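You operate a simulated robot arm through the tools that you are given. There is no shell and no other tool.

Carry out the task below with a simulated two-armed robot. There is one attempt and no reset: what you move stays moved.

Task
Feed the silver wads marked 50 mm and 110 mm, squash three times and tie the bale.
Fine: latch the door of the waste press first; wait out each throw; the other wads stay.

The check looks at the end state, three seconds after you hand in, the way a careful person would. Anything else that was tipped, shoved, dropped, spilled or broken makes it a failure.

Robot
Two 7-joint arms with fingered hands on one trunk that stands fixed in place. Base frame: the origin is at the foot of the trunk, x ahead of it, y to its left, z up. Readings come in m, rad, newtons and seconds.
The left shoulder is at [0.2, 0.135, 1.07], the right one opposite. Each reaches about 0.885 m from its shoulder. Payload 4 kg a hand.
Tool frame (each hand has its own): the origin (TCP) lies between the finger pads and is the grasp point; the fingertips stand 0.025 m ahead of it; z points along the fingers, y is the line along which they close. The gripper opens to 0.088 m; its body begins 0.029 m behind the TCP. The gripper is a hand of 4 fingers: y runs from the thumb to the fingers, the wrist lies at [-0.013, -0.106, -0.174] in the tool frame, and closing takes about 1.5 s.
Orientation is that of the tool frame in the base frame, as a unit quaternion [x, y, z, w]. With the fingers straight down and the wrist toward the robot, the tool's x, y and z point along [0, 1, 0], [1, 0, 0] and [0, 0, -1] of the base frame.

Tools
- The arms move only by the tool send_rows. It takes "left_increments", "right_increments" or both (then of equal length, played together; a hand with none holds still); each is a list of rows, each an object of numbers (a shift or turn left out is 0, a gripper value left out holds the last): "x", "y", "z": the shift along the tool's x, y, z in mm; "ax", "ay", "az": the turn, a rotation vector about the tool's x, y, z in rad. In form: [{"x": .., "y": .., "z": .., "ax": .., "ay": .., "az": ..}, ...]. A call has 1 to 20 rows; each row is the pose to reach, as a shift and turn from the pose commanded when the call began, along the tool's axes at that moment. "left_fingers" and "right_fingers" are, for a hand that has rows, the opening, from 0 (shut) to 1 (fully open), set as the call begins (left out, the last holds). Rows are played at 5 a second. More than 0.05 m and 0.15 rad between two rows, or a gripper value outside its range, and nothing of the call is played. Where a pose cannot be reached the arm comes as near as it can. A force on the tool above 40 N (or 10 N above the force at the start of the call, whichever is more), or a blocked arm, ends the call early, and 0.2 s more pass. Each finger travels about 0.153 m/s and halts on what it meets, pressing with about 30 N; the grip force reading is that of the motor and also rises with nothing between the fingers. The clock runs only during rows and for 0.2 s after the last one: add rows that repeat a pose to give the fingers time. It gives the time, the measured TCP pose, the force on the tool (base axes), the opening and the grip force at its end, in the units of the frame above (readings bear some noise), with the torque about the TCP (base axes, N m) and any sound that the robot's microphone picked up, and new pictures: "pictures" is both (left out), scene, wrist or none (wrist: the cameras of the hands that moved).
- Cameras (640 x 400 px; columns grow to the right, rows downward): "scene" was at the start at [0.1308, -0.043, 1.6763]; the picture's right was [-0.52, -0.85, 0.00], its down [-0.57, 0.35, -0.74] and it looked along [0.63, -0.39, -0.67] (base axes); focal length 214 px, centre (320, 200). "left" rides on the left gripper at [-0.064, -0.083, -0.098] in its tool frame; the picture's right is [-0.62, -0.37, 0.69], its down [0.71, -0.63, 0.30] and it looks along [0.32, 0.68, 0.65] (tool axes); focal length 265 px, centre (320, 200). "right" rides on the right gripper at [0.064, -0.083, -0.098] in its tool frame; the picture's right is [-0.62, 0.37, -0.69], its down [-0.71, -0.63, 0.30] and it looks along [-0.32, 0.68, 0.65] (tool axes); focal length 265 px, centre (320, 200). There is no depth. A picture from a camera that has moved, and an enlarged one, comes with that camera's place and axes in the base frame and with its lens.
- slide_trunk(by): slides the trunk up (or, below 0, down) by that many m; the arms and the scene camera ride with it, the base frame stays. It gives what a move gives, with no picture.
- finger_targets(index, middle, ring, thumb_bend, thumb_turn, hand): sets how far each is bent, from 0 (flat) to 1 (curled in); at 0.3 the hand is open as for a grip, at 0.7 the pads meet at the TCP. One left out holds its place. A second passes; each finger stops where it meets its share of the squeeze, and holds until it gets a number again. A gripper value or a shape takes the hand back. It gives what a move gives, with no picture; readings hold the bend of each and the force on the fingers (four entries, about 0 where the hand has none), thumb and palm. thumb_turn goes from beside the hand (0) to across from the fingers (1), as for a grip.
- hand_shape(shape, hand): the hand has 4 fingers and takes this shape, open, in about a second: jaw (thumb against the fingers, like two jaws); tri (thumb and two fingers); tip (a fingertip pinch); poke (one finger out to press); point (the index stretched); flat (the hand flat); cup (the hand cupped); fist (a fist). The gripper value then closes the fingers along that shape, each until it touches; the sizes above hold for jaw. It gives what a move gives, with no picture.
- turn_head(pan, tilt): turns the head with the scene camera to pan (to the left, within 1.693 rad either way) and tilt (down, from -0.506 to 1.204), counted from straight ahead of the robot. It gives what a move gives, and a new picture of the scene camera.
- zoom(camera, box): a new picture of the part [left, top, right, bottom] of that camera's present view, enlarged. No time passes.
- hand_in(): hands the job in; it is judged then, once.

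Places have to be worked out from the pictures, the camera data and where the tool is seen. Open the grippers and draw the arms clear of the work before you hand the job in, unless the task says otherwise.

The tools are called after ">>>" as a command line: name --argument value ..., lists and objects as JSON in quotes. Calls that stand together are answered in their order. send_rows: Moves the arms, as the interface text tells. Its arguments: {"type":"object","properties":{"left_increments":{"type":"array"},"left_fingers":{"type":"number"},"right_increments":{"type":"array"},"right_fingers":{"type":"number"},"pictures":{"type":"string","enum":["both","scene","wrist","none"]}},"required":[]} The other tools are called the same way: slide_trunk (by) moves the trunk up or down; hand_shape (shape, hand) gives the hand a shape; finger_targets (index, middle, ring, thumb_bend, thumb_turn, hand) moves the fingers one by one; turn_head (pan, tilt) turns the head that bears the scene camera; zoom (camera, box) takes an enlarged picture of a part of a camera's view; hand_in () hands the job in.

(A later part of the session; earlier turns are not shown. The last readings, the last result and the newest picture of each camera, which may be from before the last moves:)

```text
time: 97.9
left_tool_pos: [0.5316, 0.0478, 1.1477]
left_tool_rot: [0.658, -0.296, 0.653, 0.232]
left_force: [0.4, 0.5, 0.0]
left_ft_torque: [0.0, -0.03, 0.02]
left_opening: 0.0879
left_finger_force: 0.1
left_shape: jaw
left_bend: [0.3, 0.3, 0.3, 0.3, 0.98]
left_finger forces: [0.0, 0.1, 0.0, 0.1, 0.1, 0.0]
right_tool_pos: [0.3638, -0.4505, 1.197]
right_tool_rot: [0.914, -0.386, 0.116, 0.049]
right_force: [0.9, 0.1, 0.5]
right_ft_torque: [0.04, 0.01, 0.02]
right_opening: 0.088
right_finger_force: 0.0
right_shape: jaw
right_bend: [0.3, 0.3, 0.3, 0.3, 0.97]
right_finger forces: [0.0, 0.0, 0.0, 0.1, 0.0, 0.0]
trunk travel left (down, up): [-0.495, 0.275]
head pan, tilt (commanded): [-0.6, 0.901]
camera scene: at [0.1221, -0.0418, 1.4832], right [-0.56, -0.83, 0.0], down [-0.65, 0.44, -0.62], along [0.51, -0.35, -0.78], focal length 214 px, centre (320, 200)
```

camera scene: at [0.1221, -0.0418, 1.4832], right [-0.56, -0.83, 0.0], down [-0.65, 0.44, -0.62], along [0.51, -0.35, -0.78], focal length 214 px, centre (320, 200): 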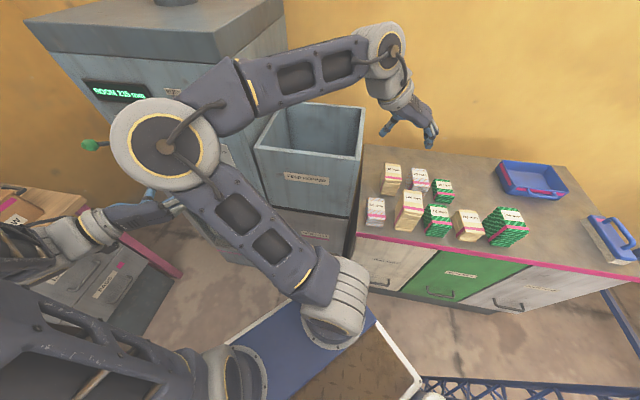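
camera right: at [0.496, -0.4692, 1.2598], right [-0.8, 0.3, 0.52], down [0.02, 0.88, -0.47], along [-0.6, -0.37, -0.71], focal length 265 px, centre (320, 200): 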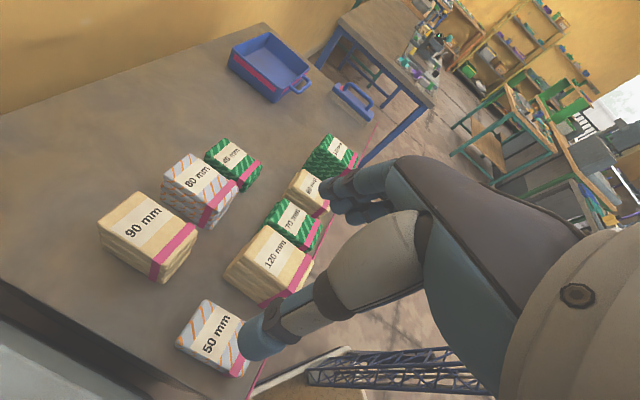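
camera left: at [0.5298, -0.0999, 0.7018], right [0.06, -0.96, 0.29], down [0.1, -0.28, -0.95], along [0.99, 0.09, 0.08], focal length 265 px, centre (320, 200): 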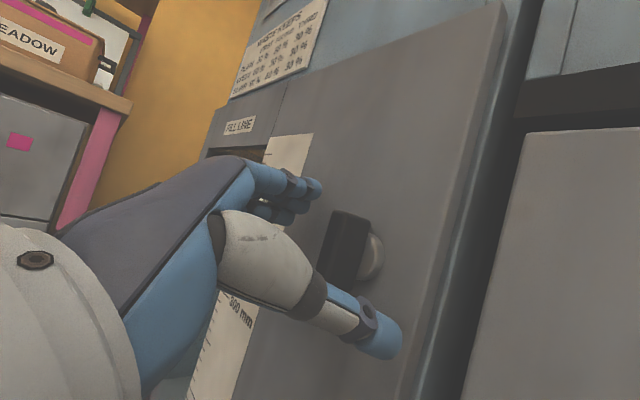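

The right elbow is pointing left, close to the left hand. I first move the left hand 160 mm away to the left/back.

>>> send_rows --left_increments '[{"x": -3, "y": -18, "z": -35}, {"x": -6, "y": -36, "z": -70}, {"x": -9, "y": -55, "z": -105}, {"x": -12, "y": -73, "z": -140}]' --pictures "scene"

```text
time: 98.9
left_tool_pos: [0.4807, 0.1983, 1.1478]
left_tool_rot: [0.658, -0.295, 0.653, 0.233]
left_force: [-0.3, 0.0, 0.2]
left_ft_torque: [-0.02, 0.02, 0.03]
left_opening: 0.0877
left_finger_force: 0.1
left_shape: jaw
left_bend: [0.3, 0.3, 0.3, 0.3, 0.98]
left_finger forces: [0.0, 0.0, 0.0, 0.0, 0.0, 0.0]
right_tool_pos: [0.3641, -0.4501, 1.1976]
right_tool_rot: [0.914, -0.385, 0.115, 0.049]
right_force: [0.0, -1.2, -0.7]
right_ft_torque: [0.07, 0.0, 0.02]
right_opening: 0.0878
right_finger_force: 0.1
right_shape: jaw
right_bend: [0.3, 0.3, 0.3, 0.3, 0.97]
right_finger forces: [0.1, 0.1, 0.0, 0.0, 0.0, 0.1]
trunk travel left (down, up): [-0.495, 0.275]
head pan, tilt (commanded): [-0.6, 0.901]
camera scene: at [0.1222, -0.0422, 1.4832], right [-0.57, -0.82, 0.0], down [-0.65, 0.44, -0.62], along [0.51, -0.35, -0.78], focal length 214 px, centre (320, 200)
```

scene: 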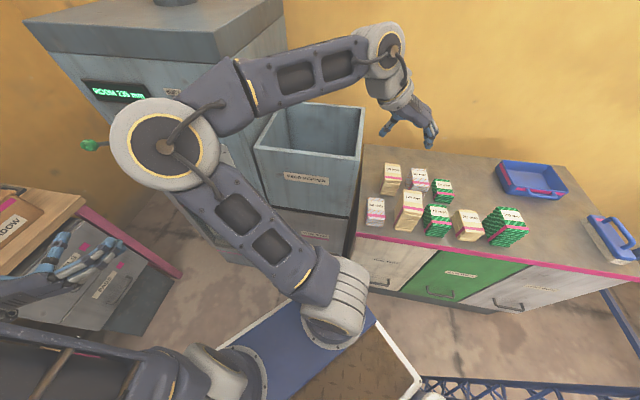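

The left hand is clear. For the 50 mm wad a reversed grasp (wrist to the right, away from the hopper) suits the right arm better, so I first remove the tilt and yaw counter-clockwise halfway.

>>> send_rows --right_increments '[{"ay": -0.125}, {"ay": -0.25}]' --pictures "none"

>>> send_rows --right_increments '[{"az": -0.14}, {"az": -0.28}, {"az": -0.42}, {"az": -0.56}, {"az": -0.7}, {"az": -0.84}, {"az": -0.98}, {"az": -1.12}, {"az": -1.26}, {"az": -1.4}, {"az": -1.54}]' --pictures "scene"

```text
time: 99.5
left_tool_pos: [0.4807, 0.1966, 1.147]
left_tool_rot: [0.658, -0.295, 0.653, 0.232]
left_force: [-0.2, -0.5, -0.1]
left_ft_torque: [0.01, 0.02, 0.0]
left_opening: 0.088
left_finger_force: 0.0
left_shape: jaw
left_bend: [0.3, 0.3, 0.3, 0.3, 0.98]
left_finger forces: [0.1, 0.0, 0.0, 0.0, 0.0, 0.1]
right_tool_pos: [0.3644, -0.4501, 1.1971]
right_tool_rot: [0.922, -0.387, 0.0, 0.0]
right_force: [0.2, 0.8, -0.3]
right_ft_torque: [-0.01, -0.01, 0.01]
right_opening: 0.0878
right_finger_force: 0.1
right_shape: jaw
right_bend: [0.3, 0.3, 0.3, 0.3, 0.97]
right_finger forces: [0.1, 0.2, 0.0, 0.1, 0.1, 0.0]
trunk travel left (down, up): [-0.495, 0.275]
head pan, tilt (commanded): [-0.6, 0.901]
```

```text
time: 101.9
left_tool_pos: [0.4805, 0.1982, 1.1471]
left_tool_rot: [0.659, -0.294, 0.652, 0.232]
left_force: [0.5, 0.6, 0.1]
left_ft_torque: [-0.02, 0.0, -0.01]
left_opening: 0.088
left_finger_force: 0.0
left_shape: jaw
left_bend: [0.3, 0.3, 0.3, 0.3, 0.98]
left_finger forces: [0.0, 0.0, 0.0, 0.0, 0.0, 0.0]
right_tool_pos: [0.3637, -0.4503, 1.1975]
right_tool_rot: [0.931, 0.364, 0.0, 0.001]
right_force: [0.1, 1.1, -0.3]
right_ft_torque: [0.01, -0.01, -0.03]
right_opening: 0.0878
right_finger_force: 0.1
right_shape: jaw
right_bend: [0.3, 0.3, 0.3, 0.3, 0.97]
right_finger forces: [0.0, 0.1, 0.0, 0.0, 0.0, 0.0]
trunk travel left (down, up): [-0.495, 0.275]
head pan, tilt (commanded): [-0.6, 0.901]
camera scene: at [0.1222, -0.0417, 1.4832], right [-0.56, -0.83, 0.0], down [-0.65, 0.44, -0.62], along [0.51, -0.35, -0.78], focal length 214 px, centre (320, 200)
```

scene: 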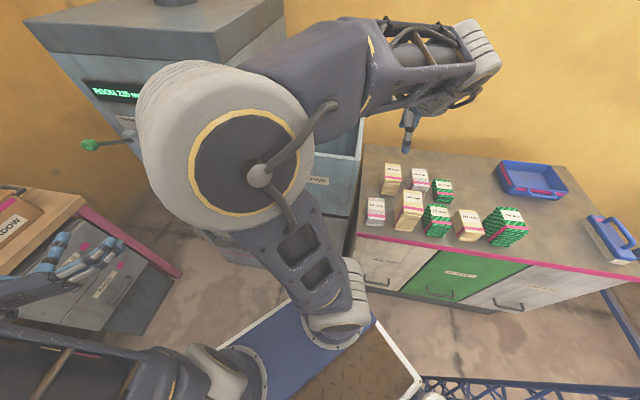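

Halfway; continue yawing counter-clockwise to the final heading.

>>> send_rows --right_increments '[{"az": -0.14}, {"az": -0.28}, {"az": -0.42}, {"az": -0.56}, {"az": -0.7}, {"az": -0.84}, {"az": -0.98}, {"az": -1.12}, {"az": -1.26}, {"az": -1.4}, {"az": -1.54}, {"az": -1.61}]' --pictures "both"

```text
time: 104.5
left_tool_pos: [0.4803, 0.1983, 1.1468]
left_tool_rot: [0.658, -0.295, 0.653, 0.232]
left_force: [0.5, -0.1, 0.6]
left_ft_torque: [-0.02, 0.02, 0.02]
left_opening: 0.0881
left_finger_force: 0.1
left_shape: jaw
left_bend: [0.3, 0.3, 0.3, 0.3, 0.98]
left_finger forces: [0.0, 0.0, 0.0, 0.0, 0.0, 0.0]
right_tool_pos: [0.364, -0.4512, 1.1967]
right_tool_rot: [0.384, 0.923, -0.001, 0.0]
right_force: [-0.5, 0.1, -0.7]
right_ft_torque: [0.0, 0.01, 0.01]
right_opening: 0.088
right_finger_force: 0.0
right_shape: jaw
right_bend: [0.3, 0.3, 0.3, 0.3, 0.97]
right_finger forces: [0.1, 0.1, 0.0, 0.0, 0.0, 0.1]
trunk travel left (down, up): [-0.495, 0.275]
head pan, tilt (commanded): [-0.6, 0.901]
camera scene: at [0.1221, -0.0417, 1.4832], right [-0.56, -0.83, 0.0], down [-0.65, 0.44, -0.62], along [0.51, -0.35, -0.78], focal length 214 px, centre (320, 200)
camera right: at [0.2596, -0.4645, 1.2949], right [0.7, -0.18, 0.69], down [0.06, -0.95, -0.3], along [0.71, 0.25, -0.65], focal length 265 px, centre (320, 200)
```

scene: 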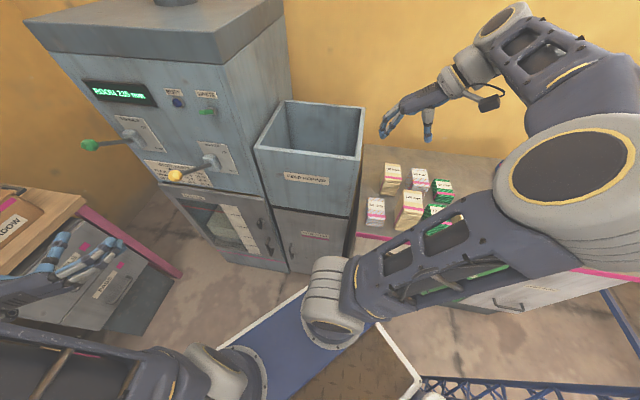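
right: 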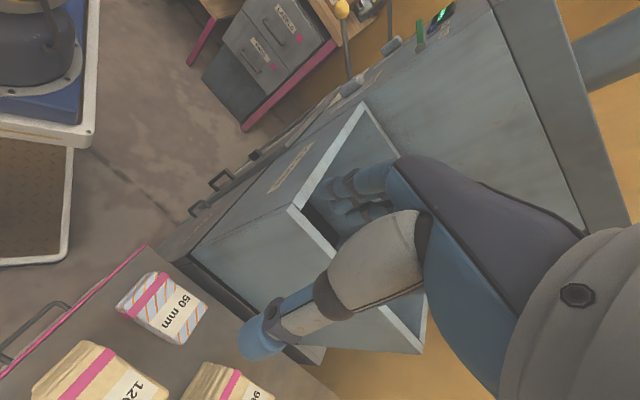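

Now the arm is relaxed with the elbow to the right. I descend to a hover 10 cm above the 50 mm wad at (0.389,-0.477).

>>> send_rows --right_increments '[{"x": -5, "z": 38}, {"x": -10, "z": 76}, {"x": -15, "z": 114}, {"x": -21, "z": 152}, {"x": -26, "z": 190}, {"x": -31, "z": 228}, {"x": -36, "z": 267}]' --pictures "both"

>>> zoom --camera "right" --box '[120, 170, 440, 400]'

>>> zoom --camera "scene" --box '[340, 120, 480, 260]'

```text
time: 106.1
left_tool_pos: [0.4805, 0.197, 1.1474]
left_tool_rot: [0.658, -0.296, 0.653, 0.231]
left_force: [-0.6, 0.8, -0.5]
left_ft_torque: [0.0, -0.01, 0.01]
left_opening: 0.0881
left_finger_force: 0.0
left_shape: jaw
left_bend: [0.3, 0.3, 0.3, 0.3, 0.98]
left_finger forces: [0.0, 0.0, 0.1, 0.1, 0.0, 0.0]
right_tool_pos: [0.3893, -0.4787, 0.9298]
right_tool_rot: [0.384, 0.923, -0.002, 0.0]
right_force: [-0.1, 0.6, 0.2]
right_ft_torque: [-0.01, -0.01, 0.0]
right_opening: 0.0879
right_finger_force: 0.0
right_shape: jaw
right_bend: [0.3, 0.3, 0.3, 0.3, 0.97]
right_finger forces: [0.0, 0.1, 0.0, 0.0, 0.0, 0.0]
trunk travel left (down, up): [-0.495, 0.275]
head pan, tilt (commanded): [-0.6, 0.901]
camera scene: at [0.122, -0.0417, 1.4833], right [-0.56, -0.83, 0.0], down [-0.65, 0.44, -0.62], along [0.51, -0.35, -0.78], focal length 214 px, centre (320, 200)
camera right: at [0.2847, -0.4905, 1.0276], right [0.7, -0.18, 0.69], down [0.06, -0.95, -0.3], along [0.71, 0.25, -0.65], focal length 265 px, centre (320, 200)
```

scene: 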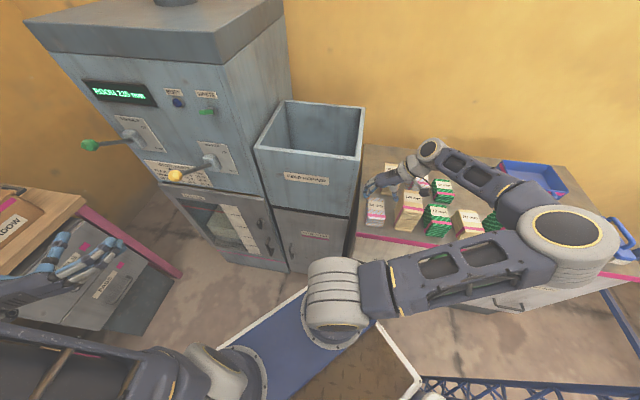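
right: 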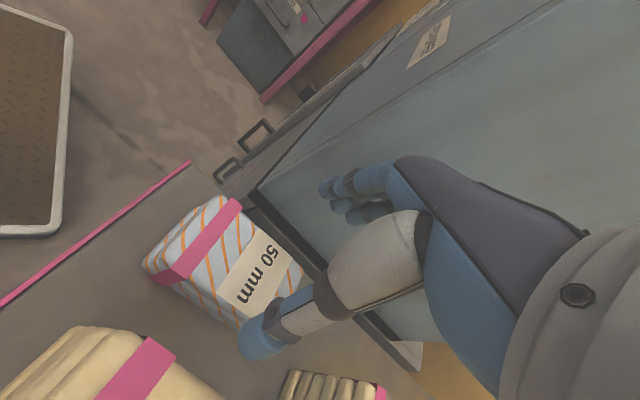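

```text
1.74 times, centred on (280, 285) of right
camera zoom: at [0.2847, -0.4905, 1.0276], right [0.7, -0.18, 0.69], down [0.06, -0.95, -0.3], along [0.71, 0.25, -0.65], focal length 462 px, centre (390, 52)
```

zoom: 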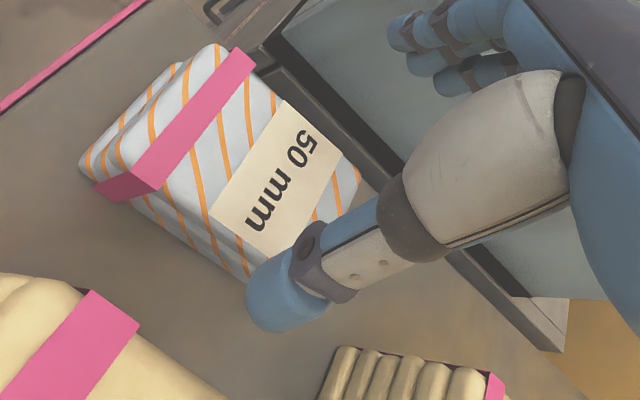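

```text
2.86 times, centred on (410, 190) of scene
camera zoom: at [0.122, -0.0417, 1.4833], right [-0.56, -0.83, 0.0], down [-0.65, 0.44, -0.62], along [0.51, -0.35, -0.78], focal length 613 px, centre (63, 229)
```

zoom: 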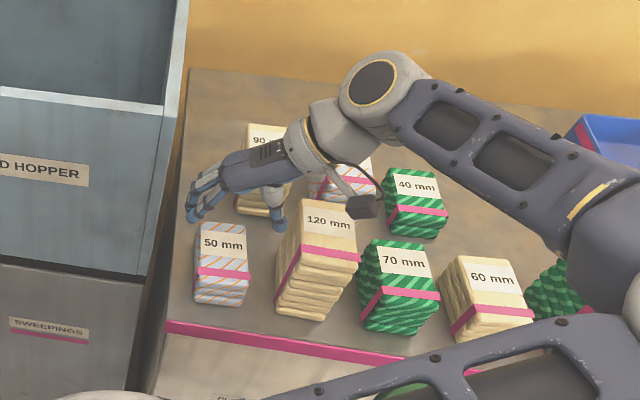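

Alignment is within 2 mm. I descend ~98 mm to straddle the 50 mm wad.

>>> send_rows --right_increments '[{"z": 25}, {"z": 50}, {"z": 75}, {"z": 90}, {"z": 97}]' --right_fingers 1.0 --pictures "both"

>>> zoom --camera "scene" --box '[340, 120, 480, 260]'

```text
time: 107.3
left_tool_pos: [0.4797, 0.1975, 1.1481]
left_tool_rot: [0.658, -0.295, 0.653, 0.232]
left_force: [-0.4, 0.5, -0.3]
left_ft_torque: [0.04, 0.0, -0.02]
left_opening: 0.088
left_finger_force: 0.1
left_shape: jaw
left_bend: [0.3, 0.3, 0.3, 0.3, 0.98]
left_finger forces: [0.0, 0.0, 0.0, 0.1, 0.0, 0.1]
right_tool_pos: [0.3893, -0.4759, 0.8333]
right_tool_rot: [0.383, 0.924, -0.001, 0.001]
right_force: [3.0, 2.2, 13.4]
right_ft_torque: [-0.72, 0.63, 0.08]
right_opening: 0.0878
right_finger_force: 0.0
right_shape: jaw
right_bend: [0.29, 0.3, 0.3, 0.29, 0.97]
right_finger forces: [2.1, 0.1, 0.1, 0.0, 2.2, 0.0]
trunk travel left (down, up): [-0.495, 0.275]
head pan, tilt (commanded): [-0.6, 0.901]
camera scene: at [0.122, -0.0415, 1.4836], right [-0.56, -0.83, 0.0], down [-0.65, 0.44, -0.62], along [0.51, -0.35, -0.78], focal length 214 px, centre (320, 200)
camera right: at [0.2853, -0.4896, 0.9311], right [0.7, -0.18, 0.69], down [0.06, -0.95, -0.3], along [0.71, 0.25, -0.65], focal length 265 px, centre (320, 200)
```

scene: 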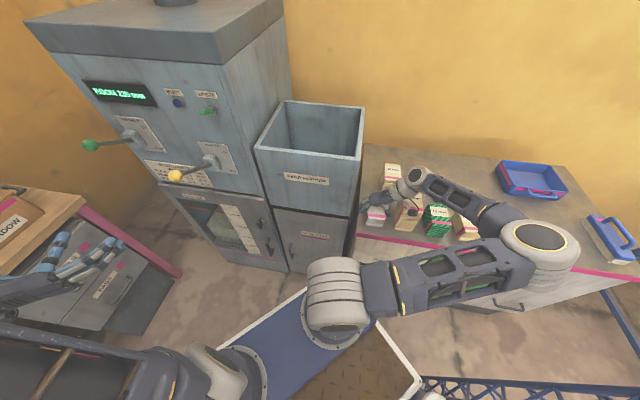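
right: 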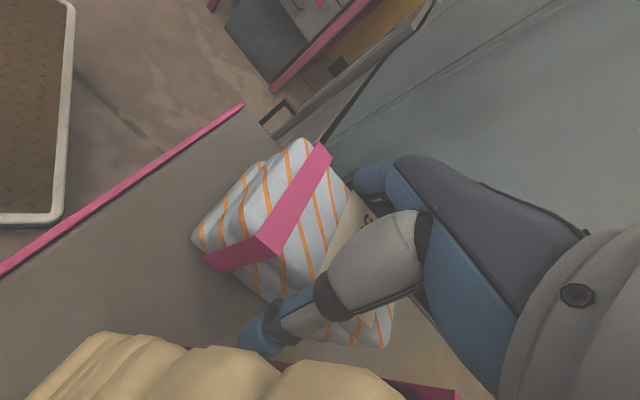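

```text
2.86 times, centred on (410, 190) of scene
camera zoom: at [0.122, -0.0415, 1.4836], right [-0.56, -0.83, 0.0], down [-0.65, 0.44, -0.62], along [0.51, -0.35, -0.78], focal length 613 px, centre (63, 229)
```

zoom: 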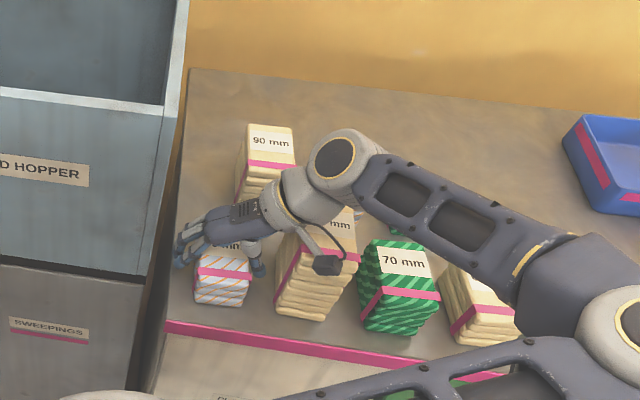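

There's ~13 N upward contact at the wrist side (it is brushing the top of the 120 mm wad). I back up 8 mm immediately and tilt the hand slightly so the wrist side rises.

>>> send_rows --right_increments '[{"z": -8}, {"z": -10, "ax": 0.08}, {"z": -10, "ax": 0.16}]' --pictures "wrist"

>>> zoom --camera "scene" --box '[340, 120, 480, 260]'

```text
time: 108.1
left_tool_pos: [0.4803, 0.1984, 1.1471]
left_tool_rot: [0.658, -0.295, 0.653, 0.232]
left_force: [-0.3, 0.1, 0.4]
left_ft_torque: [0.02, -0.03, -0.03]
left_opening: 0.0878
left_finger_force: 0.1
left_shape: jaw
left_bend: [0.3, 0.3, 0.3, 0.3, 0.98]
left_finger forces: [0.0, 0.0, 0.0, 0.0, 0.1, 0.0]
right_tool_pos: [0.3882, -0.4757, 0.8422]
right_tool_rot: [0.383, 0.92, -0.076, -0.031]
right_force: [-0.1, 0.6, -0.6]
right_ft_torque: [-0.02, -0.04, -0.01]
right_opening: 0.0878
right_finger_force: 0.1
right_shape: jaw
right_bend: [0.3, 0.3, 0.3, 0.3, 0.98]
right_finger forces: [0.0, 0.0, 0.1, 0.1, 0.0, 0.0]
trunk travel left (down, up): [-0.495, 0.275]
head pan, tilt (commanded): [-0.6, 0.901]
camera right: at [0.2963, -0.4783, 0.9522], right [0.77, -0.1, 0.62], down [0.03, -0.98, -0.2], along [0.63, 0.17, -0.76], focal length 265 px, centre (320, 200)
```

right: 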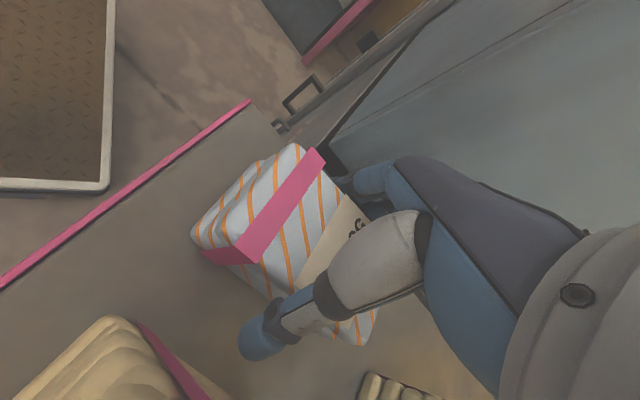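

```text
2.86 times, centred on (410, 190) of scene
camera zoom: at [0.122, -0.042, 1.4832], right [-0.57, -0.82, 0.0], down [-0.65, 0.44, -0.62], along [0.51, -0.35, -0.78], focal length 613 px, centre (63, 229)
```

zoom: 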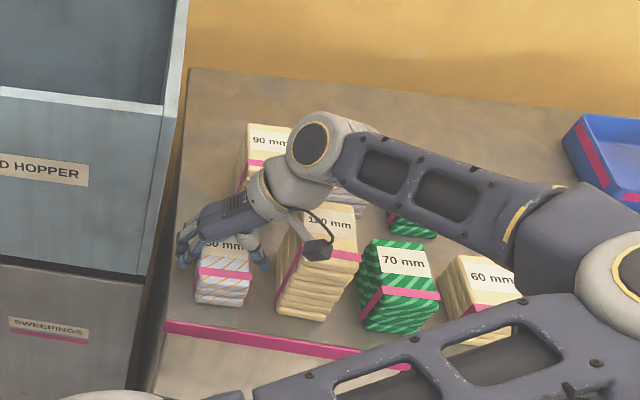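

Contact is gone and the 120 mm wad is undisturbed. I lower 7 mm, then close the jaws on the 50 mm wad.

>>> send_rows --right_increments '[{"y": 1, "z": 4}, {"y": 1, "z": 7}]' --pictures "none"

>>> send_rows --right_increments '[{"z": 0}, {"z": 0}, {"z": 0}, {"z": 0}, {"z": 0}, {"z": 0}, {"z": 0}, {"z": 0}, {"z": 0}]' --right_fingers 0.0 --pictures "wrist"

>>> zoom --camera "scene" --box '[340, 120, 480, 260]'

```text
time: 108.7
left_tool_pos: [0.4809, 0.1978, 1.1471]
left_tool_rot: [0.658, -0.295, 0.653, 0.232]
left_force: [0.0, 0.3, -0.5]
left_ft_torque: [0.02, 0.01, 0.0]
left_opening: 0.0879
left_finger_force: 0.0
left_shape: jaw
left_bend: [0.3, 0.3, 0.3, 0.3, 0.98]
left_finger forces: [0.0, 0.0, 0.0, 0.0, 0.0, 0.0]
right_tool_pos: [0.3892, -0.4755, 0.8364]
right_tool_rot: [0.383, 0.92, -0.075, -0.03]
right_force: [0.1, -0.7, 2.1]
right_ft_torque: [-0.04, 0.01, 0.0]
right_opening: 0.0879
right_finger_force: 0.0
right_shape: jaw
right_bend: [0.3, 0.3, 0.3, 0.29, 0.98]
right_finger forces: [0.0, 0.0, 0.1, 0.0, 1.1, 0.1]
trunk travel left (down, up): [-0.495, 0.275]
head pan, tilt (commanded): [-0.6, 0.901]
```

```text
time: 110.7
left_tool_pos: [0.4798, 0.198, 1.1469]
left_tool_rot: [0.658, -0.295, 0.653, 0.231]
left_force: [-0.1, -0.3, 0.9]
left_ft_torque: [0.01, 0.03, 0.0]
left_opening: 0.0878
left_finger_force: 0.1
left_shape: jaw
left_bend: [0.3, 0.3, 0.3, 0.3, 0.98]
left_finger forces: [0.1, 0.0, 0.0, 0.0, 0.0, 0.1]
right_tool_pos: [0.3888, -0.4756, 0.8358]
right_tool_rot: [0.383, 0.92, -0.075, -0.031]
right_force: [1.0, 1.1, 14.9]
right_ft_torque: [0.33, -0.43, 0.06]
right_opening: 0.0623
right_finger_force: 30.1
right_shape: jaw
right_bend: [0.27, 0.36, 0.33, 0.57, 0.98]
right_finger forces: [21.0, 12.4, 3.9, 0.0, 40.1, 0.1]
trunk travel left (down, up): [-0.495, 0.275]
head pan, tilt (commanded): [-0.6, 0.901]
camera right: at [0.2963, -0.4779, 0.9457], right [0.77, -0.1, 0.63], down [0.03, -0.98, -0.2], along [0.63, 0.17, -0.75], focal length 265 px, centre (320, 200)
```

right: 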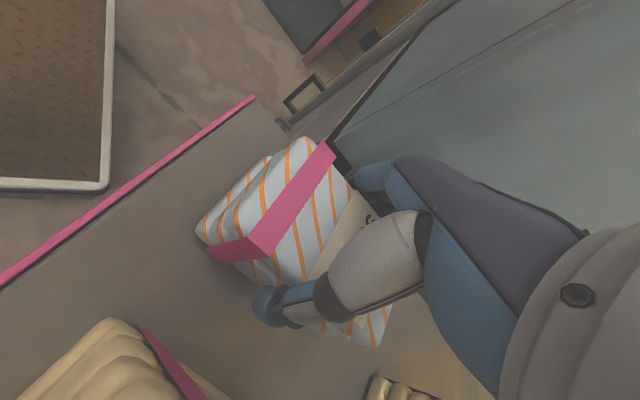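

```text
2.86 times, centred on (410, 190) of scene
camera zoom: at [0.1219, -0.0416, 1.4833], right [-0.56, -0.83, 0.0], down [-0.65, 0.44, -0.62], along [0.51, -0.35, -0.78], focal length 613 px, centre (63, 229)
```

zoom: 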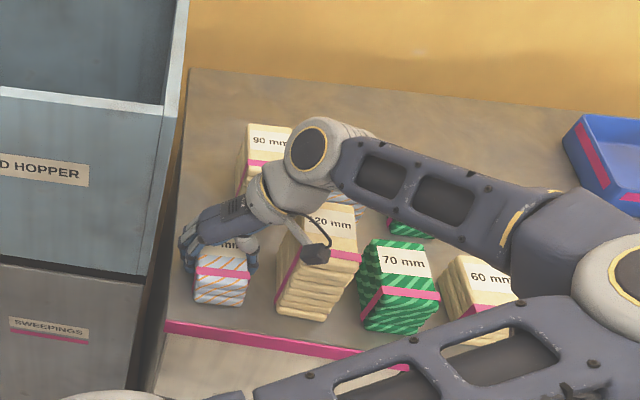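

The 50 mm wad is gripped (opening 62 mm). I lift straight up 110 mm.

>>> send_rows --right_increments '[{"y": -3, "z": -15}, {"y": -6, "z": -35}, {"y": -10, "z": -60}, {"y": -14, "z": -85}, {"y": -18, "z": -109}]' --pictures "both"

>>> zoom --camera "scene" --box '[340, 120, 480, 260]'

```text
time: 111.9
left_tool_pos: [0.4805, 0.1973, 1.1476]
left_tool_rot: [0.658, -0.295, 0.653, 0.232]
left_force: [0.3, 0.6, -0.1]
left_ft_torque: [-0.01, 0.0, -0.04]
left_opening: 0.0881
left_finger_force: 0.1
left_shape: jaw
left_bend: [0.3, 0.3, 0.3, 0.3, 0.98]
left_finger forces: [0.1, 0.0, 0.1, 0.0, 0.0, 0.0]
right_tool_pos: [0.3885, -0.4765, 0.9474]
right_tool_rot: [0.383, 0.92, -0.074, -0.03]
right_force: [-0.4, 0.4, -0.7]
right_ft_torque: [-0.03, 0.0, 0.0]
right_opening: 0.0616
right_finger_force: 30.1
right_shape: jaw
right_bend: [0.27, 0.37, 0.33, 0.57, 0.98]
right_finger forces: [19.2, 11.5, 3.2, 0.0, 36.3, 0.0]
trunk travel left (down, up): [-0.495, 0.275]
head pan, tilt (commanded): [-0.6, 0.901]
camera scene: at [0.1221, -0.042, 1.4832], right [-0.56, -0.83, 0.0], down [-0.65, 0.44, -0.62], along [0.51, -0.35, -0.78], focal length 214 px, centre (320, 200)
camera right: at [0.295, -0.4787, 1.0565], right [0.77, -0.1, 0.62], down [0.03, -0.98, -0.2], along [0.63, 0.17, -0.75], focal length 265 px, centre (320, 200)
```

scene: 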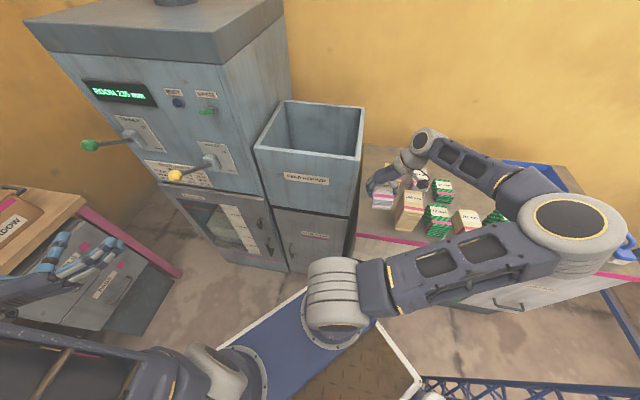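
right: 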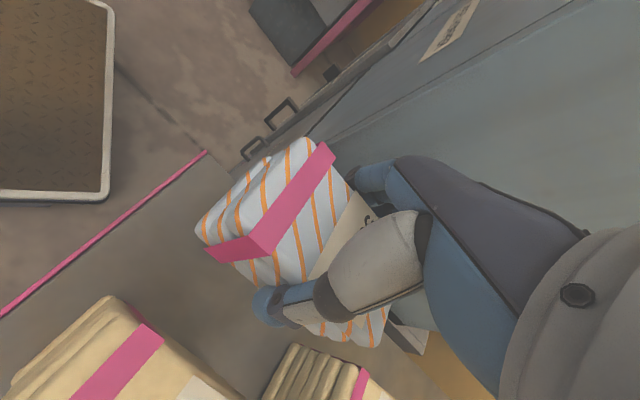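

```text
2.86 times, centred on (410, 190) of scene
camera zoom: at [0.1221, -0.042, 1.4832], right [-0.56, -0.83, 0.0], down [-0.65, 0.44, -0.62], along [0.51, -0.35, -0.78], focal length 613 px, centre (63, 229)
```

zoom: 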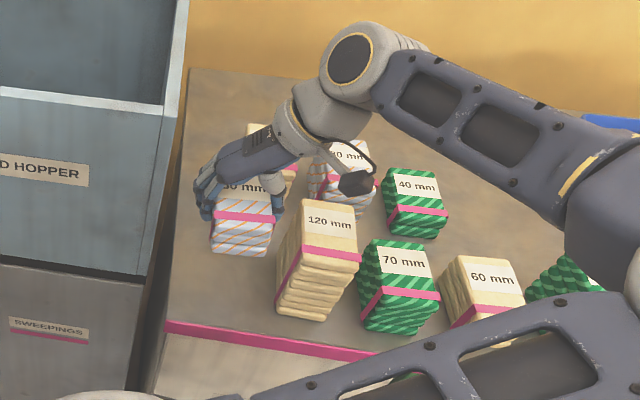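

The wad is held. I raise the trunk 0.2 m to lift it toward hopper height.

>>> slide_trunk --by 0.2

```text
time: 114.1
left_tool_pos: [0.4801, 0.1981, 1.3472]
left_tool_rot: [0.658, -0.295, 0.653, 0.232]
left_force: [-0.3, 0.0, 0.5]
left_ft_torque: [-0.01, -0.02, -0.03]
left_opening: 0.088
left_finger_force: 0.0
left_shape: jaw
left_bend: [0.3, 0.3, 0.3, 0.3, 0.98]
left_finger forces: [0.1, 0.0, 0.1, 0.0, 0.1, 0.1]
right_tool_pos: [0.3883, -0.477, 1.1466]
right_tool_rot: [0.383, 0.92, -0.075, -0.031]
right_force: [0.2, 0.4, -0.8]
right_ft_torque: [0.03, 0.03, -0.03]
right_opening: 0.0619
right_finger_force: 29.8
right_shape: jaw
right_bend: [0.27, 0.37, 0.33, 0.57, 0.98]
right_finger forces: [19.3, 11.6, 3.3, 0.1, 36.4, 0.0]
trunk travel left (down, up): [-0.695, 0.075]
head pan, tilt (commanded): [-0.6, 0.901]
```

Now up another 80 mm and across to over the hopper centre.

>>> send_rows --right_increments '[{"y": -6, "z": -40}, {"y": -13, "z": -79}, {"x": -19, "y": 23, "z": -85}, {"x": -38, "y": 59, "z": -91}, {"x": -57, "y": 95, "z": -97}, {"x": -76, "y": 131, "z": -103}, {"x": -95, "y": 167, "z": -108}, {"x": -114, "y": 203, "z": -114}, {"x": -133, "y": 239, "z": -120}]' --pictures "both"

```text
time: 116.1
left_tool_pos: [0.4795, 0.1977, 1.3467]
left_tool_rot: [0.658, -0.296, 0.652, 0.233]
left_force: [-1.1, 0.3, 0.4]
left_ft_torque: [-0.01, -0.04, -0.03]
left_opening: 0.0878
left_finger_force: 0.0
left_shape: jaw
left_bend: [0.3, 0.3, 0.3, 0.3, 0.98]
left_finger forces: [0.1, 0.1, 0.1, 0.0, 0.1, 0.1]
right_tool_pos: [0.6634, -0.3916, 1.2271]
right_tool_rot: [0.383, 0.92, -0.074, -0.031]
right_force: [0.8, 0.0, -0.4]
right_ft_torque: [-0.04, 0.0, 0.01]
right_opening: 0.0615
right_finger_force: 29.8
right_shape: jaw
right_bend: [0.27, 0.37, 0.33, 0.57, 0.98]
right_finger forces: [18.8, 11.5, 3.2, 0.0, 35.4, 0.0]
trunk travel left (down, up): [-0.695, 0.075]
head pan, tilt (commanded): [-0.6, 0.901]
camera scene: at [0.1216, -0.0421, 1.6832], right [-0.57, -0.82, 0.0], down [-0.65, 0.44, -0.62], along [0.51, -0.35, -0.78], focal length 214 px, centre (320, 200)
camera right: at [0.5698, -0.3935, 1.3363], right [0.77, -0.11, 0.62], down [0.03, -0.98, -0.2], along [0.63, 0.17, -0.76], focal length 265 px, centre (320, 200)
```

scene: 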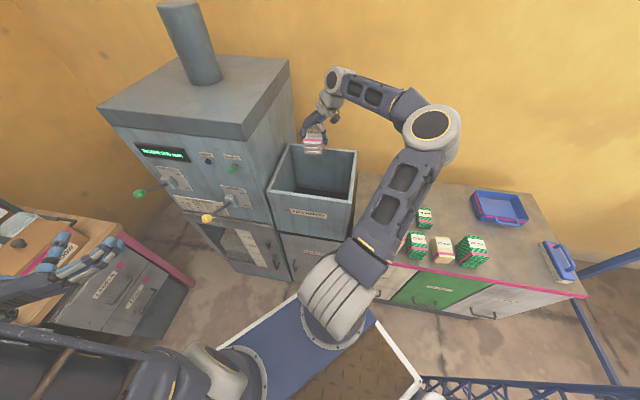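
right: 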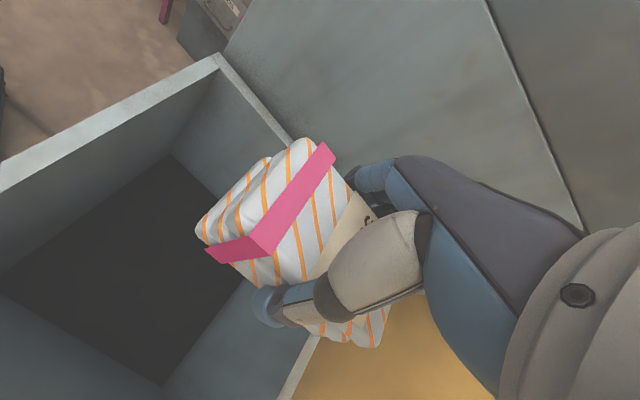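

It's centred over the hopper. I lower it ~255 mm into the hopper.

>>> send_rows --right_increments '[{"y": 7, "z": 42}, {"y": 14, "z": 84}, {"y": 21, "z": 126}, {"y": 28, "z": 168}, {"y": 35, "z": 210}, {"y": 41, "z": 250}]' --pictures "wrist"

>>> send_rows --right_increments '[{"z": 0}, {"z": 0}, {"z": 0}, {"z": 0}, {"z": 0}, {"z": 0}, {"z": 0}]' --right_fingers 1.0 --pictures "both"

>>> zoom --camera "scene" --box '[120, 120, 280, 240]'

```text
time: 117.5
left_tool_pos: [0.48, 0.1987, 1.3477]
left_tool_rot: [0.658, -0.296, 0.652, 0.232]
left_force: [0.5, 0.1, 0.3]
left_ft_torque: [-0.05, 0.01, -0.01]
left_opening: 0.0881
left_finger_force: 0.1
left_shape: jaw
left_bend: [0.3, 0.3, 0.3, 0.3, 0.98]
left_finger forces: [0.0, 0.0, 0.0, 0.0, 0.0, 0.0]
right_tool_pos: [0.6638, -0.391, 0.9726]
right_tool_rot: [0.383, 0.92, -0.074, -0.03]
right_force: [-0.6, 0.5, -0.6]
right_ft_torque: [0.03, 0.0, -0.01]
right_opening: 0.0616
right_finger_force: 29.9
right_shape: jaw
right_bend: [0.27, 0.37, 0.34, 0.57, 0.98]
right_finger forces: [18.7, 11.3, 3.3, 0.0, 35.3, 0.0]
trunk travel left (down, up): [-0.695, 0.075]
head pan, tilt (commanded): [-0.6, 0.901]
camera right: at [0.5709, -0.3941, 1.0821], right [0.77, -0.1, 0.63], down [0.03, -0.98, -0.2], along [0.63, 0.17, -0.75], focal length 265 px, centre (320, 200)
```

right: 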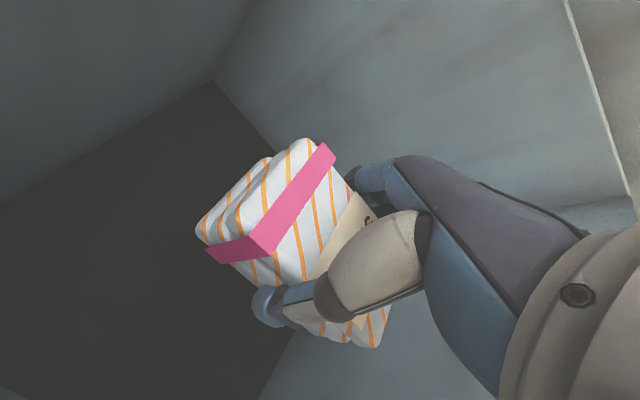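

```text
time: 119.1
left_tool_pos: [0.4811, 0.1978, 1.348]
left_tool_rot: [0.658, -0.296, 0.653, 0.232]
left_force: [-0.1, 0.1, 0.0]
left_ft_torque: [-0.02, 0.0, -0.01]
left_opening: 0.088
left_finger_force: 0.1
left_shape: jaw
left_bend: [0.3, 0.3, 0.3, 0.3, 0.98]
left_finger forces: [0.1, 0.1, 0.1, 0.1, 0.0, 0.0]
right_tool_pos: [0.6633, -0.3916, 0.9745]
right_tool_rot: [0.383, 0.92, -0.075, -0.029]
right_force: [-0.6, 0.6, 0.5]
right_ft_torque: [0.01, -0.01, 0.0]
right_opening: 0.0875
right_finger_force: 0.0
right_shape: jaw
right_bend: [0.3, 0.3, 0.3, 0.3, 0.98]
right_finger forces: [0.0, 0.1, 0.1, 0.0, 0.0, 0.0]
trunk travel left (down, up): [-0.695, 0.075]
head pan, tilt (commanded): [-0.6, 0.901]
camera scene: at [0.1221, -0.0419, 1.6832], right [-0.56, -0.83, 0.0], down [-0.65, 0.44, -0.62], along [0.51, -0.35, -0.78], focal length 214 px, centre (320, 200)
camera right: at [0.5709, -0.3941, 1.0826], right [0.77, -0.1, 0.63], down [0.03, -0.98, -0.2], along [0.63, 0.17, -0.75], focal length 265 px, centre (320, 200)
```

scene: 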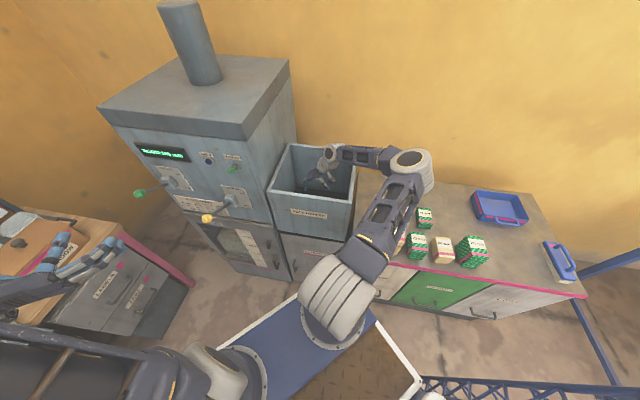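
right: 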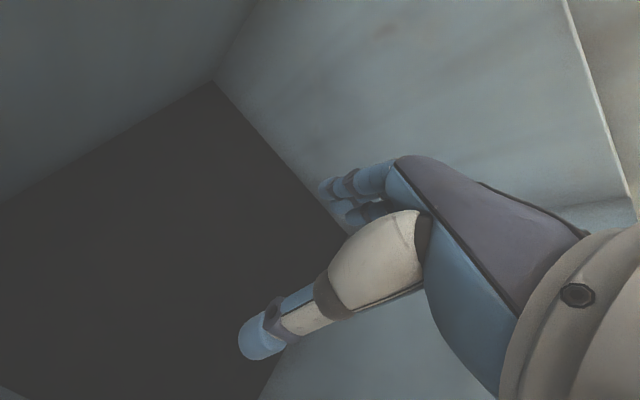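

```text
3.33 times, centred on (200, 180) of scene
camera zoom: at [0.1221, -0.0419, 1.6832], right [-0.56, -0.83, 0.0], down [-0.65, 0.44, -0.62], along [0.51, -0.35, -0.78], focal length 715 px, centre (720, 267)
```

zoom: 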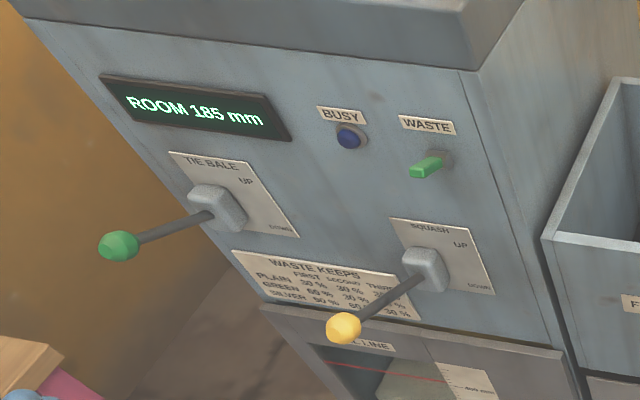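

ROOM is now 185 mm: both wads are in. I withdraw the right hand up and out of the hopper, then back over the bench side.

>>> send_rows --right_increments '[{"y": -7, "z": -42}, {"y": -14, "z": -84}, {"y": -21, "z": -126}, {"y": -28, "z": -168}, {"y": -35, "z": -210}, {"y": -41, "z": -250}, {"x": 12, "y": -80, "z": -245}, {"x": 24, "y": -120, "z": -240}, {"x": 36, "y": -160, "z": -235}, {"x": 48, "y": -200, "z": -230}, {"x": 60, "y": -235, "z": -225}]' --pictures "scene"

>>> turn_head --pan -0.1 --tilt 0.8

```text
time: 121.5
left_tool_pos: [0.4803, 0.1983, 1.3474]
left_tool_rot: [0.658, -0.295, 0.653, 0.233]
left_force: [0.4, -0.1, -0.8]
left_ft_torque: [0.01, 0.02, 0.0]
left_opening: 0.088
left_finger_force: 0.2
left_shape: jaw
left_bend: [0.3, 0.3, 0.3, 0.3, 0.98]
left_finger forces: [0.1, 0.1, 0.1, 0.1, 0.0, 0.0]
right_tool_pos: [0.4838, -0.484, 1.2334]
right_tool_rot: [0.383, 0.92, -0.075, -0.03]
right_force: [-0.6, 0.2, 0.7]
right_ft_torque: [0.04, 0.01, 0.03]
right_opening: 0.0879
right_finger_force: 0.0
right_shape: jaw
right_bend: [0.3, 0.3, 0.3, 0.3, 0.98]
right_finger forces: [0.0, 0.1, 0.0, 0.1, 0.0, 0.0]
trunk travel left (down, up): [-0.695, 0.075]
head pan, tilt (commanded): [-0.6, 0.901]
camera scene: at [0.1225, -0.0417, 1.6832], right [-0.56, -0.83, 0.0], down [-0.65, 0.44, -0.62], along [0.51, -0.35, -0.78], focal length 214 px, centre (320, 200)
```

scene: 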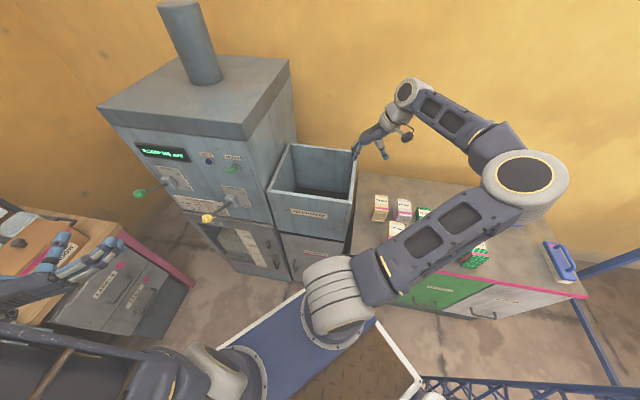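

```text
time: 122.4
left_tool_pos: [0.4802, 0.1977, 1.3481]
left_tool_rot: [0.658, -0.295, 0.653, 0.232]
left_force: [0.6, 0.0, 0.1]
left_ft_torque: [0.01, -0.01, -0.01]
left_opening: 0.088
left_finger_force: 0.0
left_shape: jaw
left_bend: [0.3, 0.3, 0.3, 0.3, 0.98]
left_finger forces: [0.0, 0.1, 0.0, 0.1, 0.1, 0.0]
right_tool_pos: [0.4838, -0.4849, 1.2325]
right_tool_rot: [0.383, 0.92, -0.076, -0.03]
right_force: [-1.0, 0.7, -0.5]
right_ft_torque: [0.02, -0.02, -0.01]
right_opening: 0.0878
right_finger_force: 0.0
right_shape: jaw
right_bend: [0.3, 0.3, 0.3, 0.3, 0.98]
right_finger forces: [0.1, 0.0, 0.0, 0.1, 0.0, 0.1]
trunk travel left (down, up): [-0.695, 0.075]
head pan, tilt (commanded): [-0.099, 0.799]
camera scene: at [0.1401, -0.0073, 1.6911], right [-0.1, -0.99, 0.0], down [-0.71, 0.07, -0.7], along [0.69, -0.07, -0.72], focal length 214 px, centre (320, 200)
```

scene: 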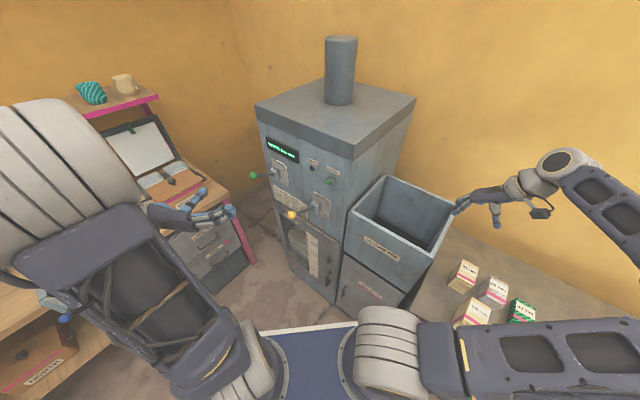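

Next, the SQUASH lever (yellow ball ≈ (0.657,0.043,1.09), tilted up). I move the left hand to a standoff 12 cm in front of the ball with jaws open.

>>> send_rows --left_increments '[{"x": -36, "y": 1, "z": 18}, {"x": -72, "y": 2, "z": 36}, {"x": -108, "y": 3, "z": 54}, {"x": -144, "y": 4, "z": 72}, {"x": -180, "y": 5, "z": 89}, {"x": -217, "y": 6, "z": 107}, {"x": -253, "y": 7, "z": 125}]' --left_fingers 1.0 --pictures "both"

>>> zoom --camera "scene" --box '[220, 130, 360, 260]'

```text
time: 124.0
left_tool_pos: [0.5718, 0.1279, 1.0899]
left_tool_rot: [0.658, -0.296, 0.652, 0.232]
left_force: [-0.5, 0.9, -0.8]
left_ft_torque: [0.01, -0.02, -0.02]
left_opening: 0.0879
left_finger_force: 0.1
left_shape: jaw
left_bend: [0.3, 0.3, 0.3, 0.3, 0.98]
left_finger forces: [0.1, 0.1, 0.0, 0.0, 0.0, 0.1]
right_tool_pos: [0.4829, -0.4848, 1.2333]
right_tool_rot: [0.382, 0.921, -0.075, -0.03]
right_force: [-0.2, 0.1, 0.4]
right_ft_torque: [-0.01, -0.01, 0.02]
right_opening: 0.088
right_finger_force: 0.1
right_shape: jaw
right_bend: [0.3, 0.3, 0.3, 0.3, 0.98]
right_finger forces: [0.0, 0.0, 0.0, 0.1, 0.0, 0.0]
trunk travel left (down, up): [-0.695, 0.075]
head pan, tilt (commanded): [-0.099, 0.799]
camera scene: at [0.1398, -0.0073, 1.6912], right [-0.1, -1.0, 0.0], down [-0.71, 0.07, -0.7], along [0.69, -0.07, -0.72], focal length 214 px, centre (320, 200)
camera left: at [0.5606, 0.261, 1.0362], right [0.77, -0.16, -0.61], down [0.64, 0.18, 0.75], along [-0.01, -0.97, 0.24], focal length 265 px, centre (320, 200)
```

scene: 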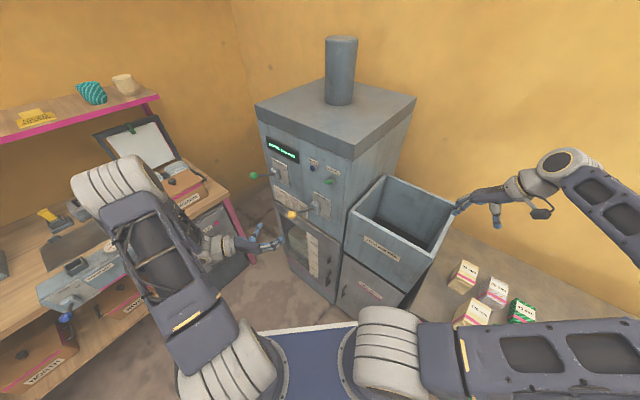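
left: 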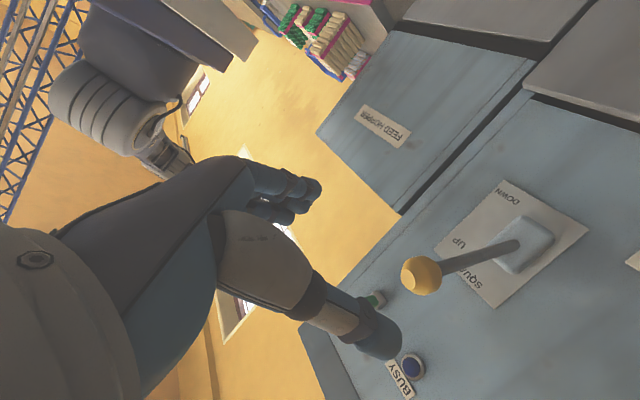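

```text
3.08 times, centred on (290, 195) of scene
camera zoom: at [0.1398, -0.0073, 1.6912], right [-0.1, -1.0, 0.0], down [-0.71, 0.07, -0.7], along [0.69, -0.07, -0.72], focal length 660 px, centre (412, 215)
```

zoom: 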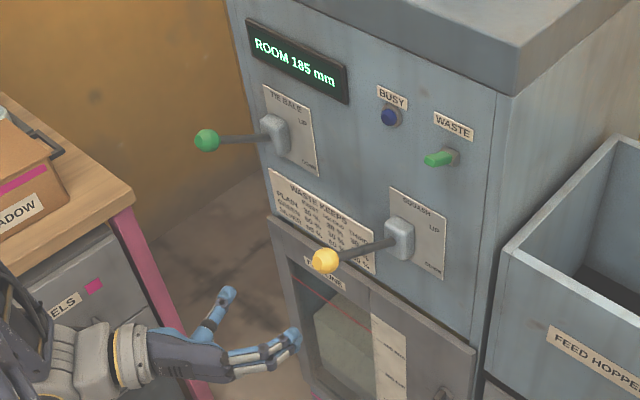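

The ball is straight ahead ~0.12 m at (0.662,0.045,1.085); pivot near (0.762,-0.052,1.004), so the lever is ~30° up. I advance 115 mm to surround the ball.

>>> send_rows --left_increments '[{"y": -1, "z": 25}, {"y": -1, "z": 50}, {"y": -2, "z": 75}, {"y": -2, "z": 97}, {"y": -2, "z": 115}]' --pictures "both"

>>> zoom --camera "scene" --box '[220, 130, 360, 260]'

```text
time: 125.2
left_tool_pos: [0.6568, 0.0504, 1.0864]
left_tool_rot: [0.659, -0.295, 0.652, 0.233]
left_force: [-0.5, -0.1, -0.4]
left_ft_torque: [-0.05, 0.03, -0.04]
left_opening: 0.0876
left_finger_force: 0.0
left_shape: jaw
left_bend: [0.3, 0.3, 0.3, 0.3, 0.98]
left_finger forces: [0.0, 0.0, 0.0, 0.1, 0.0, 0.1]
right_tool_pos: [0.4832, -0.4837, 1.2336]
right_tool_rot: [0.383, 0.92, -0.074, -0.031]
right_force: [1.0, -0.6, -0.2]
right_ft_torque: [0.02, -0.03, -0.01]
right_opening: 0.0875
right_finger_force: 0.0
right_shape: jaw
right_bend: [0.3, 0.3, 0.3, 0.3, 0.98]
right_finger forces: [0.1, 0.0, 0.1, 0.1, 0.0, 0.1]
trunk travel left (down, up): [-0.695, 0.075]
head pan, tilt (commanded): [-0.099, 0.799]
camera scene: at [0.14, -0.0071, 1.6911], right [-0.1, -1.0, 0.0], down [-0.71, 0.07, -0.7], along [0.69, -0.07, -0.72], focal length 214 px, centre (320, 200)
camera left: at [0.6456, 0.1843, 1.0336], right [0.77, -0.16, -0.62], down [0.64, 0.18, 0.75], along [-0.01, -0.97, 0.24], focal length 265 px, centre (320, 200)
```

scene: 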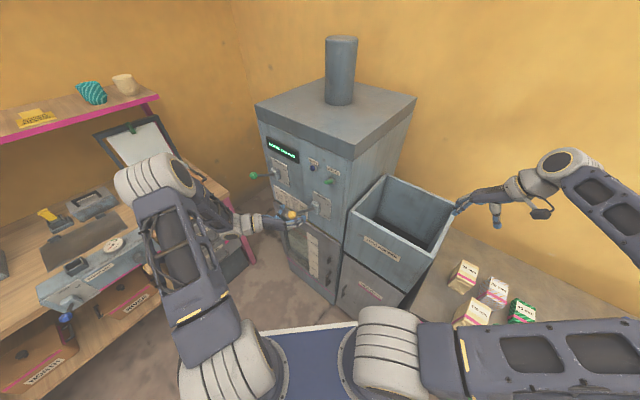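
left: 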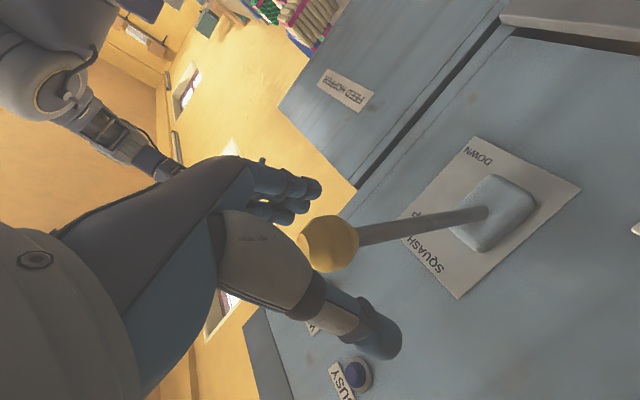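

```text
3.08 times, centred on (290, 195) of scene
camera zoom: at [0.14, -0.0071, 1.6911], right [-0.1, -1.0, 0.0], down [-0.71, 0.07, -0.7], along [0.69, -0.07, -0.72], focal length 660 px, centre (412, 215)
```

zoom: 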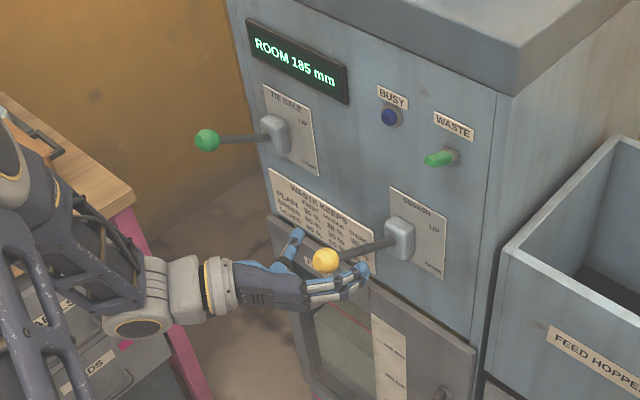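

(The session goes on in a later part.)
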